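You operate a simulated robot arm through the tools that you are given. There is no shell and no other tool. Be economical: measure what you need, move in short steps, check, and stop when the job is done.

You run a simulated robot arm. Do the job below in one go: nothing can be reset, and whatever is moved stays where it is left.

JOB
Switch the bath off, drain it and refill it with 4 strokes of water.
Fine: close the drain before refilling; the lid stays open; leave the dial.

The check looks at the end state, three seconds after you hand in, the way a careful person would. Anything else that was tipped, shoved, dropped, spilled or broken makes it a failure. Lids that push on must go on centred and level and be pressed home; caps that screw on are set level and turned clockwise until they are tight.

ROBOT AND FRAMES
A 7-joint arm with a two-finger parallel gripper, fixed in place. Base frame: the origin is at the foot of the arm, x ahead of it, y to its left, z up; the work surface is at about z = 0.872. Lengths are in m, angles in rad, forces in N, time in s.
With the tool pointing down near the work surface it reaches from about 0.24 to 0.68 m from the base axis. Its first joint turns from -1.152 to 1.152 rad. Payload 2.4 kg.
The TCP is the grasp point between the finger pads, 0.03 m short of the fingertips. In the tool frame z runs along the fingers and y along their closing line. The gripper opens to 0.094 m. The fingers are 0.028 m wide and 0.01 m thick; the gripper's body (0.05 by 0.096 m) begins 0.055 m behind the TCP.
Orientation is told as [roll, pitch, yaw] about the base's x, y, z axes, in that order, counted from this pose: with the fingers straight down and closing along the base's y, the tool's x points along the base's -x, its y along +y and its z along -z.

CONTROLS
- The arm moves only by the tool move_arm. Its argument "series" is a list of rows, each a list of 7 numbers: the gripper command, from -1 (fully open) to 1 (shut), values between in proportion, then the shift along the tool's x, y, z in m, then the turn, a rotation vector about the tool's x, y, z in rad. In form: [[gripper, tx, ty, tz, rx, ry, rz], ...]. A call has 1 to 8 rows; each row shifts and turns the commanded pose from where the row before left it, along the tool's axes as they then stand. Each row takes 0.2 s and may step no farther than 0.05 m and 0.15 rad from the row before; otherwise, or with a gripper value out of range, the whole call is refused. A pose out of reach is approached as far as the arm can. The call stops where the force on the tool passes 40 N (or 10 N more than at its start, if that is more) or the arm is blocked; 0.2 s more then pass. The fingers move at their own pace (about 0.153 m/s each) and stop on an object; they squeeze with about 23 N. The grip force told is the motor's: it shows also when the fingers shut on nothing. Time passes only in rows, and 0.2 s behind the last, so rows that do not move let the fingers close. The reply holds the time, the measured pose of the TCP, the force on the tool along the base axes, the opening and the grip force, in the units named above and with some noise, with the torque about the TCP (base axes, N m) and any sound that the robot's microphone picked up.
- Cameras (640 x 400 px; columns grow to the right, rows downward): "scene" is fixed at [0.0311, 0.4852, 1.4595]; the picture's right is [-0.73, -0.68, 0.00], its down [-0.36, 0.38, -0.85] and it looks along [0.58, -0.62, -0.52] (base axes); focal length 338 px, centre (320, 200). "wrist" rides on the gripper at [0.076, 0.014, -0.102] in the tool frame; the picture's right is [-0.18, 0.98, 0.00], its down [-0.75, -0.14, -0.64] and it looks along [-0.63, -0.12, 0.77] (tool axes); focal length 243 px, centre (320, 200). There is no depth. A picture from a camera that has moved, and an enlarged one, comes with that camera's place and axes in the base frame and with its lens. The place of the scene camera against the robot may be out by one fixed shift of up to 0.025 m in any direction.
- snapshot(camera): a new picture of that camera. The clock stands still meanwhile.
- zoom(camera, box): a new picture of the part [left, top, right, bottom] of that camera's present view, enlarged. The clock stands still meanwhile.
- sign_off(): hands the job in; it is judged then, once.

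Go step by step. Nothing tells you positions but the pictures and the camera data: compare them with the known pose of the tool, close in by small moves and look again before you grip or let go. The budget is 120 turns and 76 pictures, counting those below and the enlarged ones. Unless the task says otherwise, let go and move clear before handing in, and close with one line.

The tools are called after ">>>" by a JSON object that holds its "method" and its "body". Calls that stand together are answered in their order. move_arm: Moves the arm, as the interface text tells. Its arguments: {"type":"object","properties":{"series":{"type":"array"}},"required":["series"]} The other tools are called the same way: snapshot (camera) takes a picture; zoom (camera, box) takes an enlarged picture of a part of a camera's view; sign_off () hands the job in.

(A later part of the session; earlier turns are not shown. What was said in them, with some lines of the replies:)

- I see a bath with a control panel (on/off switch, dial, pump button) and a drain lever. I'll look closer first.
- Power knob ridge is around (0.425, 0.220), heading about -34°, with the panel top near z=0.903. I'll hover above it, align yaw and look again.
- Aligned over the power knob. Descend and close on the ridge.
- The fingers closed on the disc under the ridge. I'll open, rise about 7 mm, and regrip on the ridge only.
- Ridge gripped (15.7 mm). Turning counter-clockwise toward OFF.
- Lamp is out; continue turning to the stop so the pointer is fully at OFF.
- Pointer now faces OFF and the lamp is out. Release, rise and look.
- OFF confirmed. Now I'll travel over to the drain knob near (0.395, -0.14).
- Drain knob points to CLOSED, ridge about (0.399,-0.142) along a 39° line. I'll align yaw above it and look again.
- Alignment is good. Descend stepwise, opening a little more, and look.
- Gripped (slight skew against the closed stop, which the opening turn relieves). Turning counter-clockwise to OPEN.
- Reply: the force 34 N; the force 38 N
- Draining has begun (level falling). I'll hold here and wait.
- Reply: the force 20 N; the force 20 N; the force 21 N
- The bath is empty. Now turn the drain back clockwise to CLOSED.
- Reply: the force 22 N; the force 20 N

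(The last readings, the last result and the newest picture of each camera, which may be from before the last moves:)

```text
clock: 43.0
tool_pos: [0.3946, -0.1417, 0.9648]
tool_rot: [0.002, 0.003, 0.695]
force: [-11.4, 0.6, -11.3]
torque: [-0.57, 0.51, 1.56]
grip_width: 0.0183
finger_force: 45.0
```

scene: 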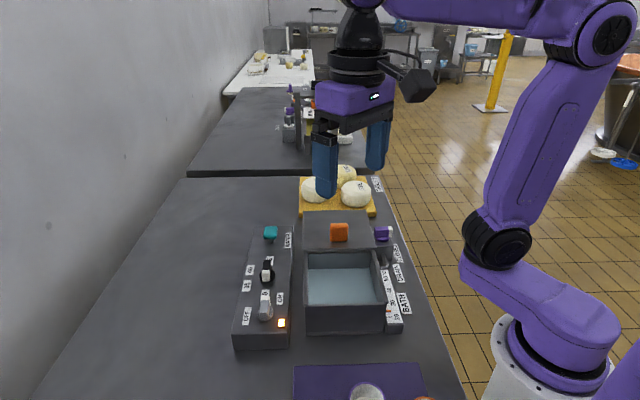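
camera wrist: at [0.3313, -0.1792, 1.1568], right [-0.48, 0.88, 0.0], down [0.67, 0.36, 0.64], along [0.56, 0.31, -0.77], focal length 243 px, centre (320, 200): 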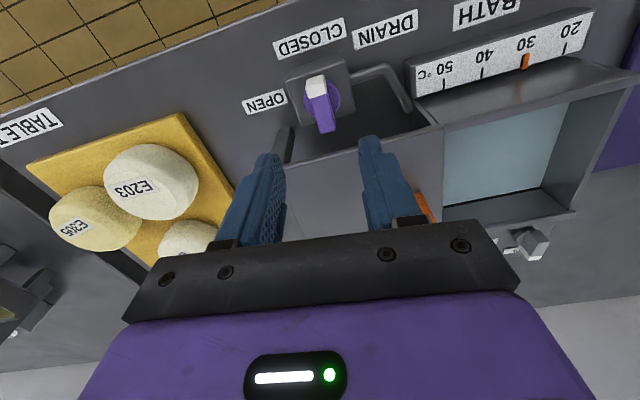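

The closed stop is felt (1.56 N·m). Release, rise, and look.

>>> {"method": "move_arm", "body": {"series": [[0, 0, 0, 0, 0, 0, -0.03], [-0.1, 0, 0, 0, 0, 0, 0], [-0.1, 0, 0, -0.04, 0, 0, 0], [-0.1, 0, 0, -0.05, 0, 0, 0], [-0.1, 0, 0, -0.05, 0, 0, 0.13], [-0.1, 0, 0, -0.03, 0, 0, 0.13], [-0.1, 0, 0, 0, 0, 0, 0.13], [-0.1, 0, 0, 0, 0, 0, 0.13]]}}

>>> {"method": "zoom", "body": {"camera": "scene", "box": [340, 180, 430, 290]}}

>>> {"method": "zoom", "body": {"camera": "wrist", "box": [220, 0, 480, 180]}}

```text
clock: 44.8
tool_pos: [0.3957, -0.1435, 1.1357]
tool_rot: [0.0, 0.001, 0.198]
force: [0.1, 0.0, -1.1]
torque: [0.01, 0.0, 0.01]
grip_width: 0.0516
finger_force: 0.1
```

```text
3.64 times, centred on (385, 235) of scene
camera zoom: at [0.0311, 0.4852, 1.4595], right [-0.73, -0.68, 0.0], down [-0.36, 0.38, -0.85], along [0.58, -0.62, -0.52], focal length 1230 px, centre (84, 73)
```

zoom: 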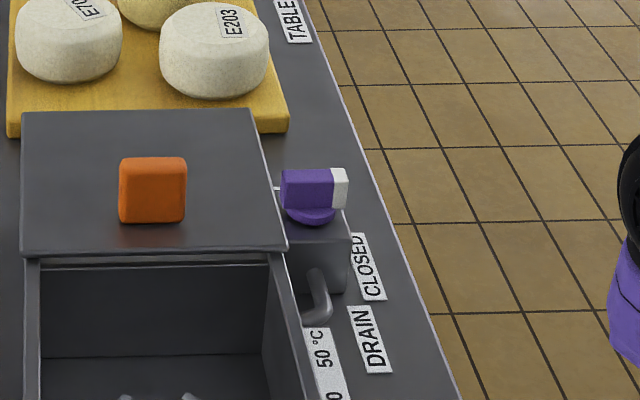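

```text
2.22 times, centred on (350, 90) of wrist
camera zoom: at [0.3195, -0.1441, 1.2381], right [-0.01, 1.0, 0.0], down [0.77, 0.01, 0.64], along [0.64, 0.01, -0.77], focal length 539 px, centre (253, 444)
```

zoom: 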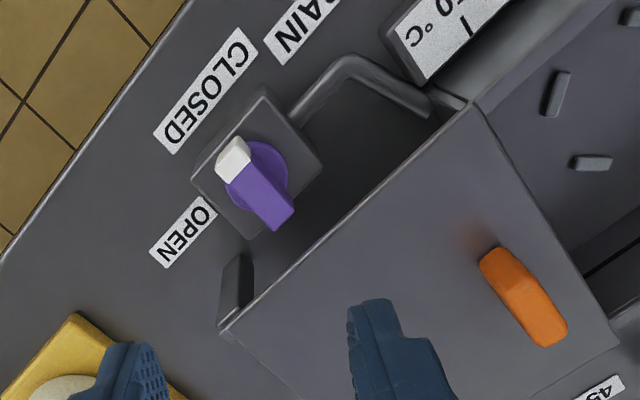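

Drain closed as before. Move toward the WATER plunger, near (0.58, 0.07).

>>> {"method": "move_arm", "body": {"series": [[0, 0, 0, 0, 0, 0, 0.1], [0.5, 0, 0, 0, 0, 0, 0.098], [1, -0.025, 0.04, 0, 0, 0, 0], [1, -0.025, 0.04, 0, 0, 0, 0], [1, -0.025, 0.04, 0, 0, 0, 0], [1, -0.025, 0.04, 0, 0, 0, 0], [1, -0.025, 0.04, 0, 0, 0, 0], [1, -0.025, 0, 0, 0, 0, 0]]}}

>>> {"method": "snapshot", "body": {"camera": "wrist"}}

>>> {"method": "zoom", "body": {"camera": "scene", "box": [240, 190, 330, 280]}}

```text
clock: 46.6
tool_pos: [0.5453, 0.0579, 1.1352]
tool_rot: [0.0, 0.002, 0.0]
force: [-0.2, 0.2, 0.0]
torque: [0.02, -0.01, 0.01]
grip_width: 0.0
finger_force: 22.6
```

```text
34 pictures are left
camera wrist: at [0.4708, 0.0723, 1.2385], right [0.18, 0.98, 0.0], down [0.75, -0.14, 0.64], along [0.63, -0.12, -0.77], focal length 243 px, centre (320, 200)
```

wrist: 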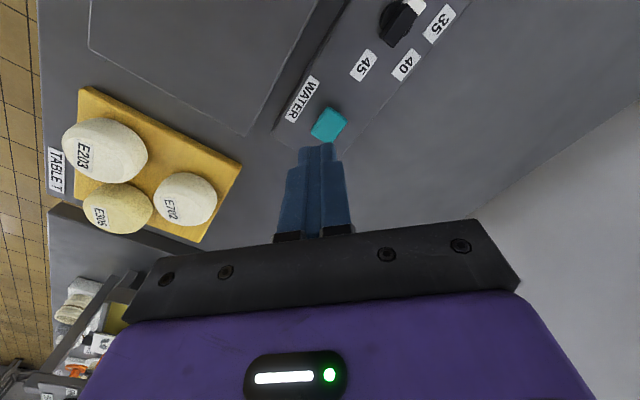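

```text
4.44 times, centred on (285, 235) of scene
camera zoom: at [0.0311, 0.4852, 1.4595], right [-0.73, -0.68, 0.0], down [-0.36, 0.38, -0.85], along [0.58, -0.62, -0.52], focal length 1504 px, centre (476, 44)
```

zoom: 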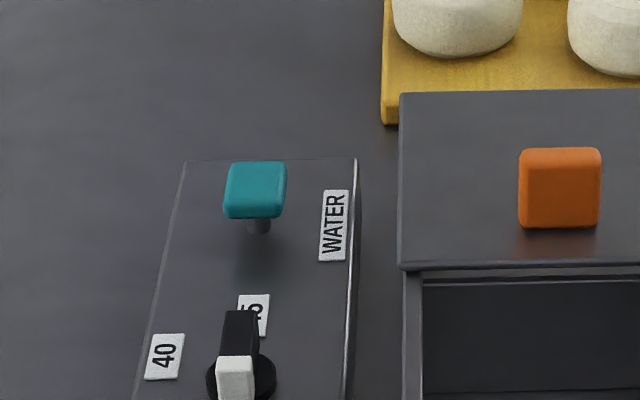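

>>> {"method": "move_arm", "body": {"series": [[1, -0.025, 0, 0.03, 0, 0, 0], [1, -0.024, 0, 0.035, 0, 0, 0], [1, 0, 0, 0.04, 0, 0, 0], [1, 0, 0, 0.02, 0, 0, 0]]}}

>>> {"method": "snapshot", "body": {"camera": "wrist"}}

>>> {"method": "zoom", "body": {"camera": "scene", "box": [240, 190, 330, 280]}}

```text
clock: 47.6
tool_pos: [0.5956, 0.0567, 1.0103]
tool_rot: [0.0, 0.001, 0.0]
force: [0.7, 0.5, 0.0]
torque: [-0.04, -0.01, 0.04]
grip_width: 0.0
finger_force: 22.8
```

```text
32 pictures are left
camera wrist: at [0.5203, 0.0714, 1.1113], right [0.18, 0.98, 0.0], down [0.75, -0.14, 0.64], along [0.63, -0.12, -0.77], focal length 243 px, centre (320, 200)
```

wrist: 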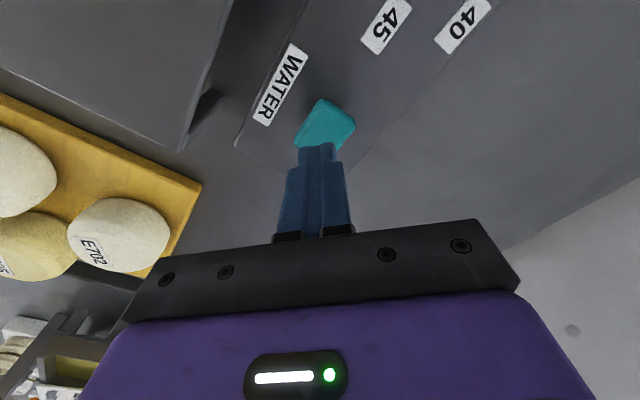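

```text
4.44 times, centred on (285, 235) of scene
camera zoom: at [0.0311, 0.4852, 1.4595], right [-0.73, -0.68, 0.0], down [-0.36, 0.38, -0.85], along [0.58, -0.62, -0.52], focal length 1504 px, centre (476, 44)
```

zoom: 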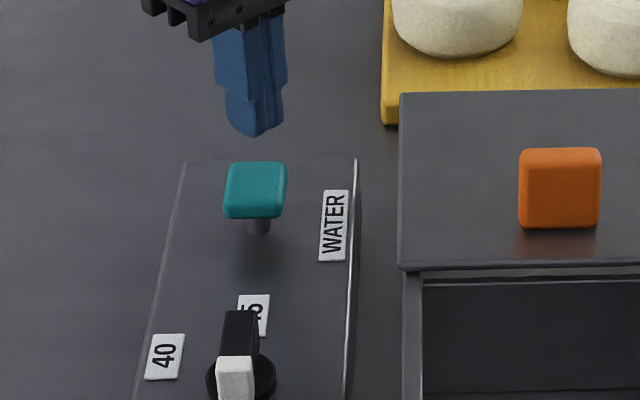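

Closed fingertips are over the plunger; shift 4 mm in y, then press slowly to learn the contact and stroke.

>>> {"method": "move_arm", "body": {"series": [[1, 0, 0.003, 0.025, 0, 0, 0], [1, 0, 0, 0.005, 0, 0, 0], [1, 0, 0, 0.005, 0, 0, 0], [1, 0, 0, 0, 0, 0, 0]]}}

>>> {"method": "zoom", "body": {"camera": "scene", "box": [240, 190, 330, 280]}}

```text
clock: 48.6
tool_pos: [0.5952, 0.0602, 0.9743]
tool_rot: [0.0, 0.002, -0.002]
force: [-0.2, 0.8, -0.3]
torque: [0.0, 0.02, 0.0]
grip_width: 0.0002
finger_force: 22.6
```

```text
4.44 times, centred on (285, 235) of scene
camera zoom: at [0.0311, 0.4852, 1.4595], right [-0.73, -0.68, 0.0], down [-0.36, 0.38, -0.85], along [0.58, -0.62, -0.52], focal length 1504 px, centre (476, 44)
```

zoom: 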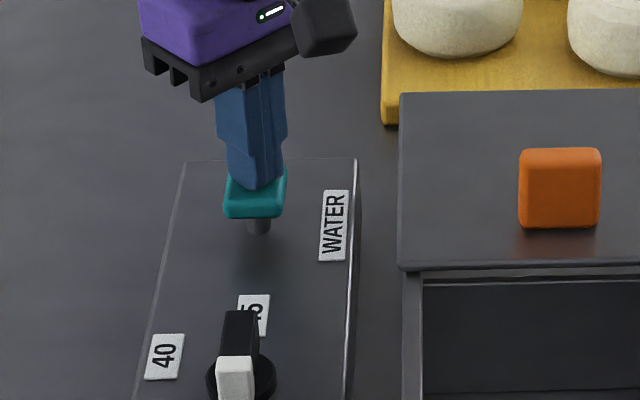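

>>> {"method": "move_arm", "body": {"series": [[1, 0, 0, 0.004, 0, 0, 0], [1, 0, 0, 0.004, 0, 0, 0], [1, 0, 0, 0.004, 0, 0, 0], [1, 0, 0, 0, 0, 0, 0]]}}

>>> {"method": "zoom", "body": {"camera": "scene", "box": [240, 190, 330, 280]}}

```text
clock: 49.6
tool_pos: [0.5953, 0.0603, 0.963]
tool_rot: [0.001, 0.0, 0.0]
force: [-0.9, -1.3, 3.7]
torque: [0.02, 0.03, 0.0]
grip_width: 0.0
finger_force: 22.9
```

```text
4.44 times, centred on (285, 235) of scene
camera zoom: at [0.031, 0.4852, 1.4595], right [-0.73, -0.68, 0.0], down [-0.36, 0.38, -0.85], along [0.58, -0.62, -0.52], focal length 1504 px, centre (476, 44)
```

zoom: 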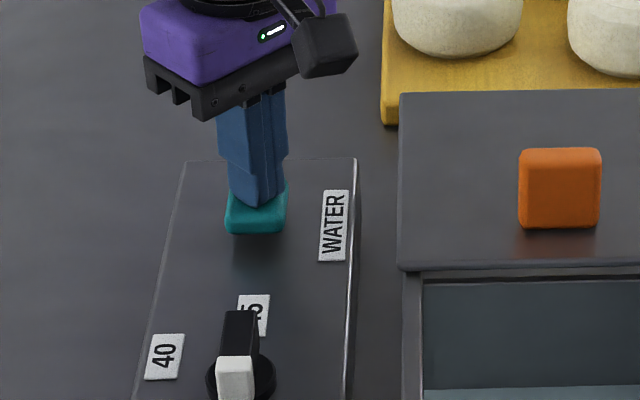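

>>> {"method": "zoom", "body": {"camera": "scene", "box": [290, 180, 430, 340]}}

```text
2.50 times, centred on (360, 260) of scene
camera zoom: at [0.031, 0.4852, 1.4595], right [-0.73, -0.68, 0.0], down [-0.36, 0.38, -0.85], along [0.58, -0.62, -0.52], focal length 846 px, centre (220, 50)
```

zoom: 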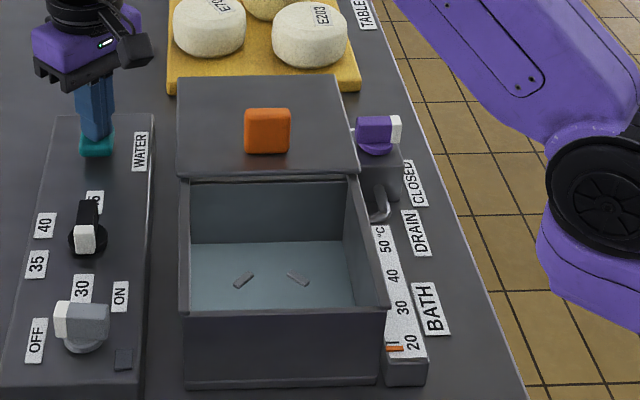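

Stroke one has put water in. Press a bit further to confirm the plunger bottoms out.

>>> {"method": "move_arm", "body": {"series": [[1, 0, 0, 0.003, 0, 0, 0], [1, 0, 0, 0.003, 0, 0, 0], [1, 0, 0, 0, 0, 0, 0]]}}

>>> {"method": "zoom", "body": {"camera": "scene", "box": [290, 180, 430, 340]}}

```text
clock: 50.4
tool_pos: [0.5948, 0.0606, 0.9574]
tool_rot: [0.0, -0.002, 0.001]
force: [-0.9, -2.9, 7.1]
torque: [-0.1, 0.03, 0.03]
grip_width: 0.0
finger_force: 23.5
```

```text
2.50 times, centred on (360, 260) of scene
camera zoom: at [0.0309, 0.4851, 1.4595], right [-0.73, -0.68, 0.0], down [-0.36, 0.38, -0.85], along [0.58, -0.62, -0.52], focal length 846 px, centre (220, 50)
```

zoom: 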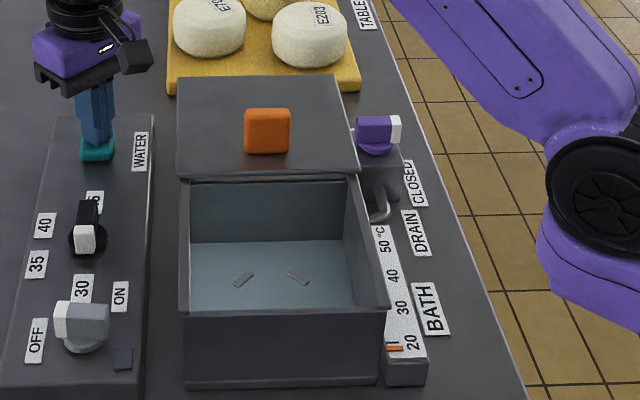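

>>> {"method": "move_arm", "body": {"series": [[1, 0, 0, 0.003, 0, 0, 0], [1, 0, 0, 0.003, 0, 0, 0], [1, 0, 0, 0, 0, 0, 0]]}}

>>> {"method": "zoom", "body": {"camera": "scene", "box": [330, 240, 400, 320]}}

```text
clock: 51.1
tool_pos: [0.5951, 0.0612, 0.9563]
tool_rot: [0.002, -0.006, 0.0]
force: [-9.8, -0.1, 21.9]
torque: [-0.04, 0.41, 0.01]
grip_width: 0.0
finger_force: 22.9
stopped in row 3: the force on the tool passed its limit at 41 N (the readings are from after the stop); the commanded pose is now the measured one
```

```text
5.00 times, centred on (365, 280) of scene
camera zoom: at [0.0304, 0.4851, 1.4595], right [-0.73, -0.68, 0.0], down [-0.35, 0.38, -0.85], along [0.58, -0.62, -0.52], focal length 1692 px, centre (95, -200)
```

zoom: 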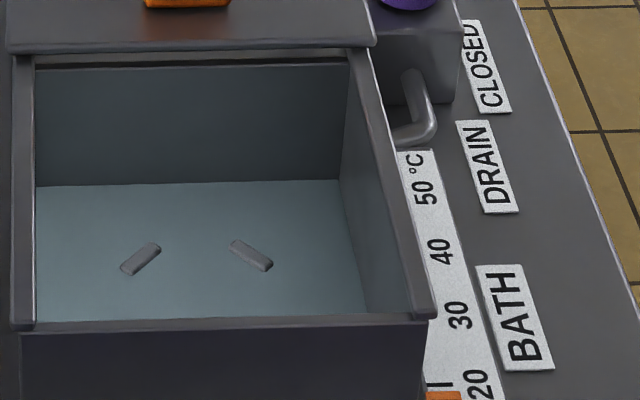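

Bottom is at TCP z≈0.957. Release fully and check the button returns.

>>> {"method": "move_arm", "body": {"series": [[1, 0, 0, -0.01, 0, 0, 0], [1, 0, 0, -0.02, 0, 0, 0], [1, 0, 0, 0, 0, 0, 0], [1, 0, 0, 0, 0, 0, 0]]}}

>>> {"method": "zoom", "body": {"camera": "scene", "box": [240, 190, 400, 320]}}

```text
clock: 52.1
tool_pos: [0.5956, 0.0614, 0.9832]
tool_rot: [0.001, -0.003, 0.001]
force: [0.1, 0.3, -1.0]
torque: [-0.02, 0.01, 0.0]
grip_width: 0.0
finger_force: 23.3
```

```text
3.08 times, centred on (320, 255) of scene
camera zoom: at [0.0311, 0.4852, 1.4595], right [-0.73, -0.68, 0.0], down [-0.36, 0.38, -0.85], along [0.58, -0.62, -0.52], focal length 1041 px, centre (320, 31)
```

zoom: 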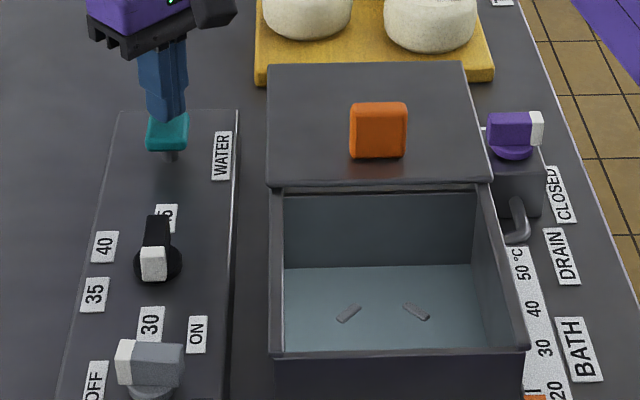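

Plunger is back up. Second stroke.

>>> {"method": "move_arm", "body": {"series": [[1, 0, 0, 0.01, 0, 0, 0], [1, 0, 0, 0.01, 0, 0, 0], [1, 0, 0, 0.005, 0, 0, 0], [1, 0, 0, 0, 0, 0, 0], [1, 0, 0, -0.01, 0, 0, 0], [1, 0, 0, -0.015, 0, 0, 0], [1, 0, 0, 0, 0, 0, 0], [1, 0, 0, 0, 0, 0, 0]]}}

>>> {"method": "zoom", "body": {"camera": "scene", "box": [240, 190, 400, 320]}}

```text
clock: 53.9
tool_pos: [0.5955, 0.0601, 0.9833]
tool_rot: [-0.002, -0.002, -0.001]
force: [-0.5, -0.3, -0.5]
torque: [0.0, -0.01, 0.01]
grip_width: 0.0003
finger_force: 23.3
```

```text
3.08 times, centred on (320, 255) of scene
camera zoom: at [0.0311, 0.4852, 1.4595], right [-0.73, -0.68, 0.0], down [-0.36, 0.38, -0.85], along [0.58, -0.62, -0.52], focal length 1041 px, centre (320, 31)
```

zoom: 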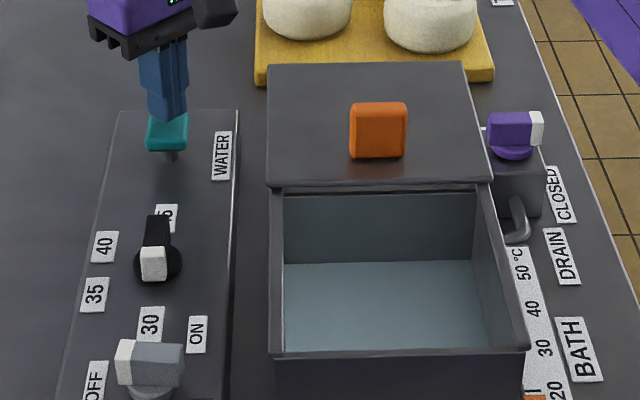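

Level stepped up once more (two strokes). Third stroke.

>>> {"method": "move_arm", "body": {"series": [[1, 0, 0, 0.01, 0, 0, 0], [1, 0, 0, 0.01, 0, 0, 0], [1, 0, 0, 0.005, 0, 0, 0], [1, 0, 0, 0, 0, 0, 0], [1, 0, 0, -0.01, 0, 0, 0], [1, 0, 0, -0.015, 0, 0, 0], [1, 0, 0, 0, 0, 0, 0], [1, 0, 0, 0, 0, 0, 0]]}}

>>> {"method": "zoom", "body": {"camera": "scene", "box": [240, 190, 400, 320]}}

```text
clock: 55.7
tool_pos: [0.5967, 0.0606, 0.9838]
tool_rot: [0.001, -0.003, 0.0]
force: [0.2, -0.2, -0.1]
torque: [0.03, 0.01, -0.01]
grip_width: 0.0
finger_force: 22.9
```

```text
3.08 times, centred on (320, 255) of scene
camera zoom: at [0.0311, 0.4852, 1.4595], right [-0.73, -0.68, 0.0], down [-0.36, 0.38, -0.85], along [0.58, -0.62, -0.52], focal length 1041 px, centre (320, 31)
```

zoom: 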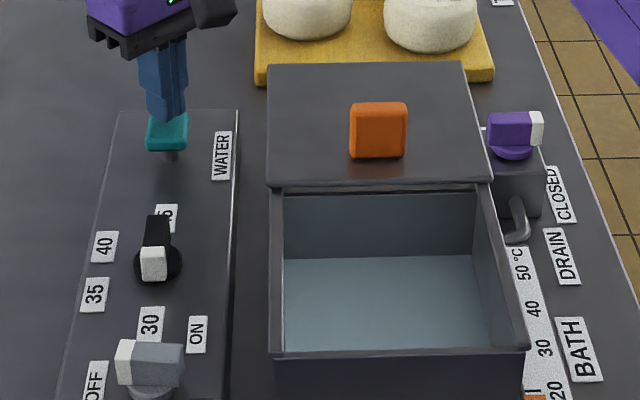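

Level rose again (three strokes). Fourth and last stroke.

>>> {"method": "move_arm", "body": {"series": [[1, 0, 0, 0.01, 0, 0, 0], [1, 0, 0, 0.01, 0, 0, 0], [1, 0, 0, 0.005, 0, 0, 0], [1, 0, 0, 0, 0, 0, 0], [1, 0, 0, -0.01, 0, 0, 0], [1, 0, 0, -0.015, 0, 0, 0], [1, 0, 0, 0, 0, 0, 0], [1, 0, 0, 0, 0, 0, 0]]}}

>>> {"method": "zoom", "body": {"camera": "scene", "box": [240, 190, 400, 320]}}

```text
clock: 57.5
tool_pos: [0.5959, 0.06, 0.984]
tool_rot: [0.0, -0.003, 0.0]
force: [-0.1, 0.0, 0.3]
torque: [0.0, 0.01, -0.02]
grip_width: 0.0
finger_force: 22.8
```

```text
3.08 times, centred on (320, 255) of scene
camera zoom: at [0.0311, 0.4852, 1.4595], right [-0.73, -0.68, 0.0], down [-0.36, 0.38, -0.85], along [0.58, -0.62, -0.52], focal length 1041 px, centre (320, 31)
```

zoom: 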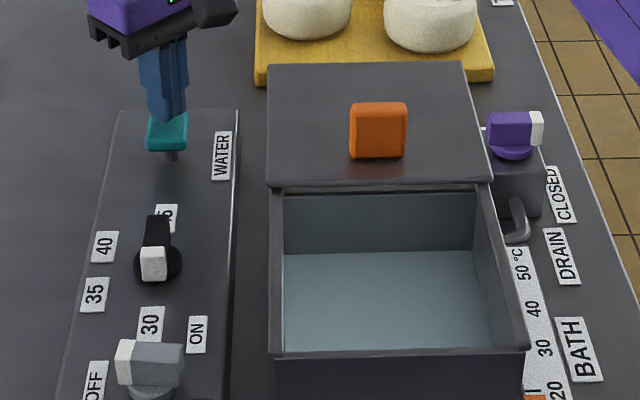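

Four even level steps are seen. Move clear and do a last check.

>>> {"method": "move_arm", "body": {"series": [[1, 0, 0, -0.05, 0, 0, 0], [1, 0, 0, -0.05, 0, 0, 0], [1, 0, 0, -0.05, 0, 0, 0], [1, 0.04, 0, -0.03, 0, 0, 0], [1, 0, 0, 0, 0, 0, 0], [1, 0, 0, 0, 0, 0, 0], [1, 0, 0, 0, 0, 0, 0], [1, 0, 0, 0, 0, 0, 0]]}}

>>> {"method": "zoom", "body": {"camera": "scene", "box": [240, 190, 400, 320]}}

>>> {"method": "snapshot", "body": {"camera": "scene"}}

```text
clock: 59.3
tool_pos: [0.554, 0.0615, 1.1643]
tool_rot: [0.001, -0.003, 0.0]
force: [-0.8, -0.2, 0.0]
torque: [0.02, 0.0, 0.02]
grip_width: 0.0
finger_force: 22.8
```

```text
3.08 times, centred on (320, 255) of scene
camera zoom: at [0.0311, 0.4852, 1.4595], right [-0.73, -0.68, 0.0], down [-0.36, 0.38, -0.85], along [0.58, -0.62, -0.52], focal length 1041 px, centre (320, 31)
```

zoom: 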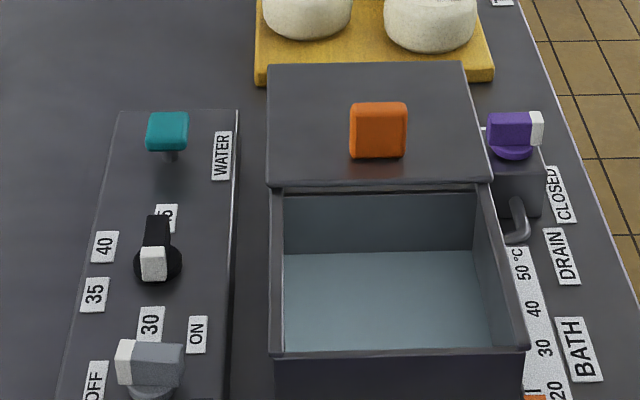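

```text
20 pictures are left
```

scene: 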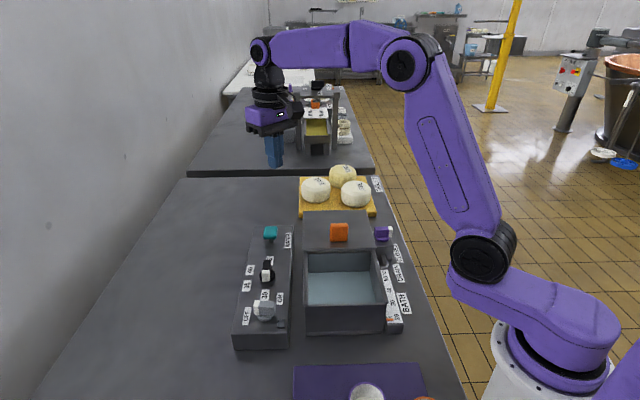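

The power knob is at OFF, the drain is closed, the level is steady, the lid is open and the dial is untouched. Handing in.

>>> {"method": "sign_off", "body": {}}

```text
The job is handed in.
```

The bath is switched off and drained, the drain is closed again, and it is refilled with 4 strokes of water; the lid is still open and I left the dial alone.
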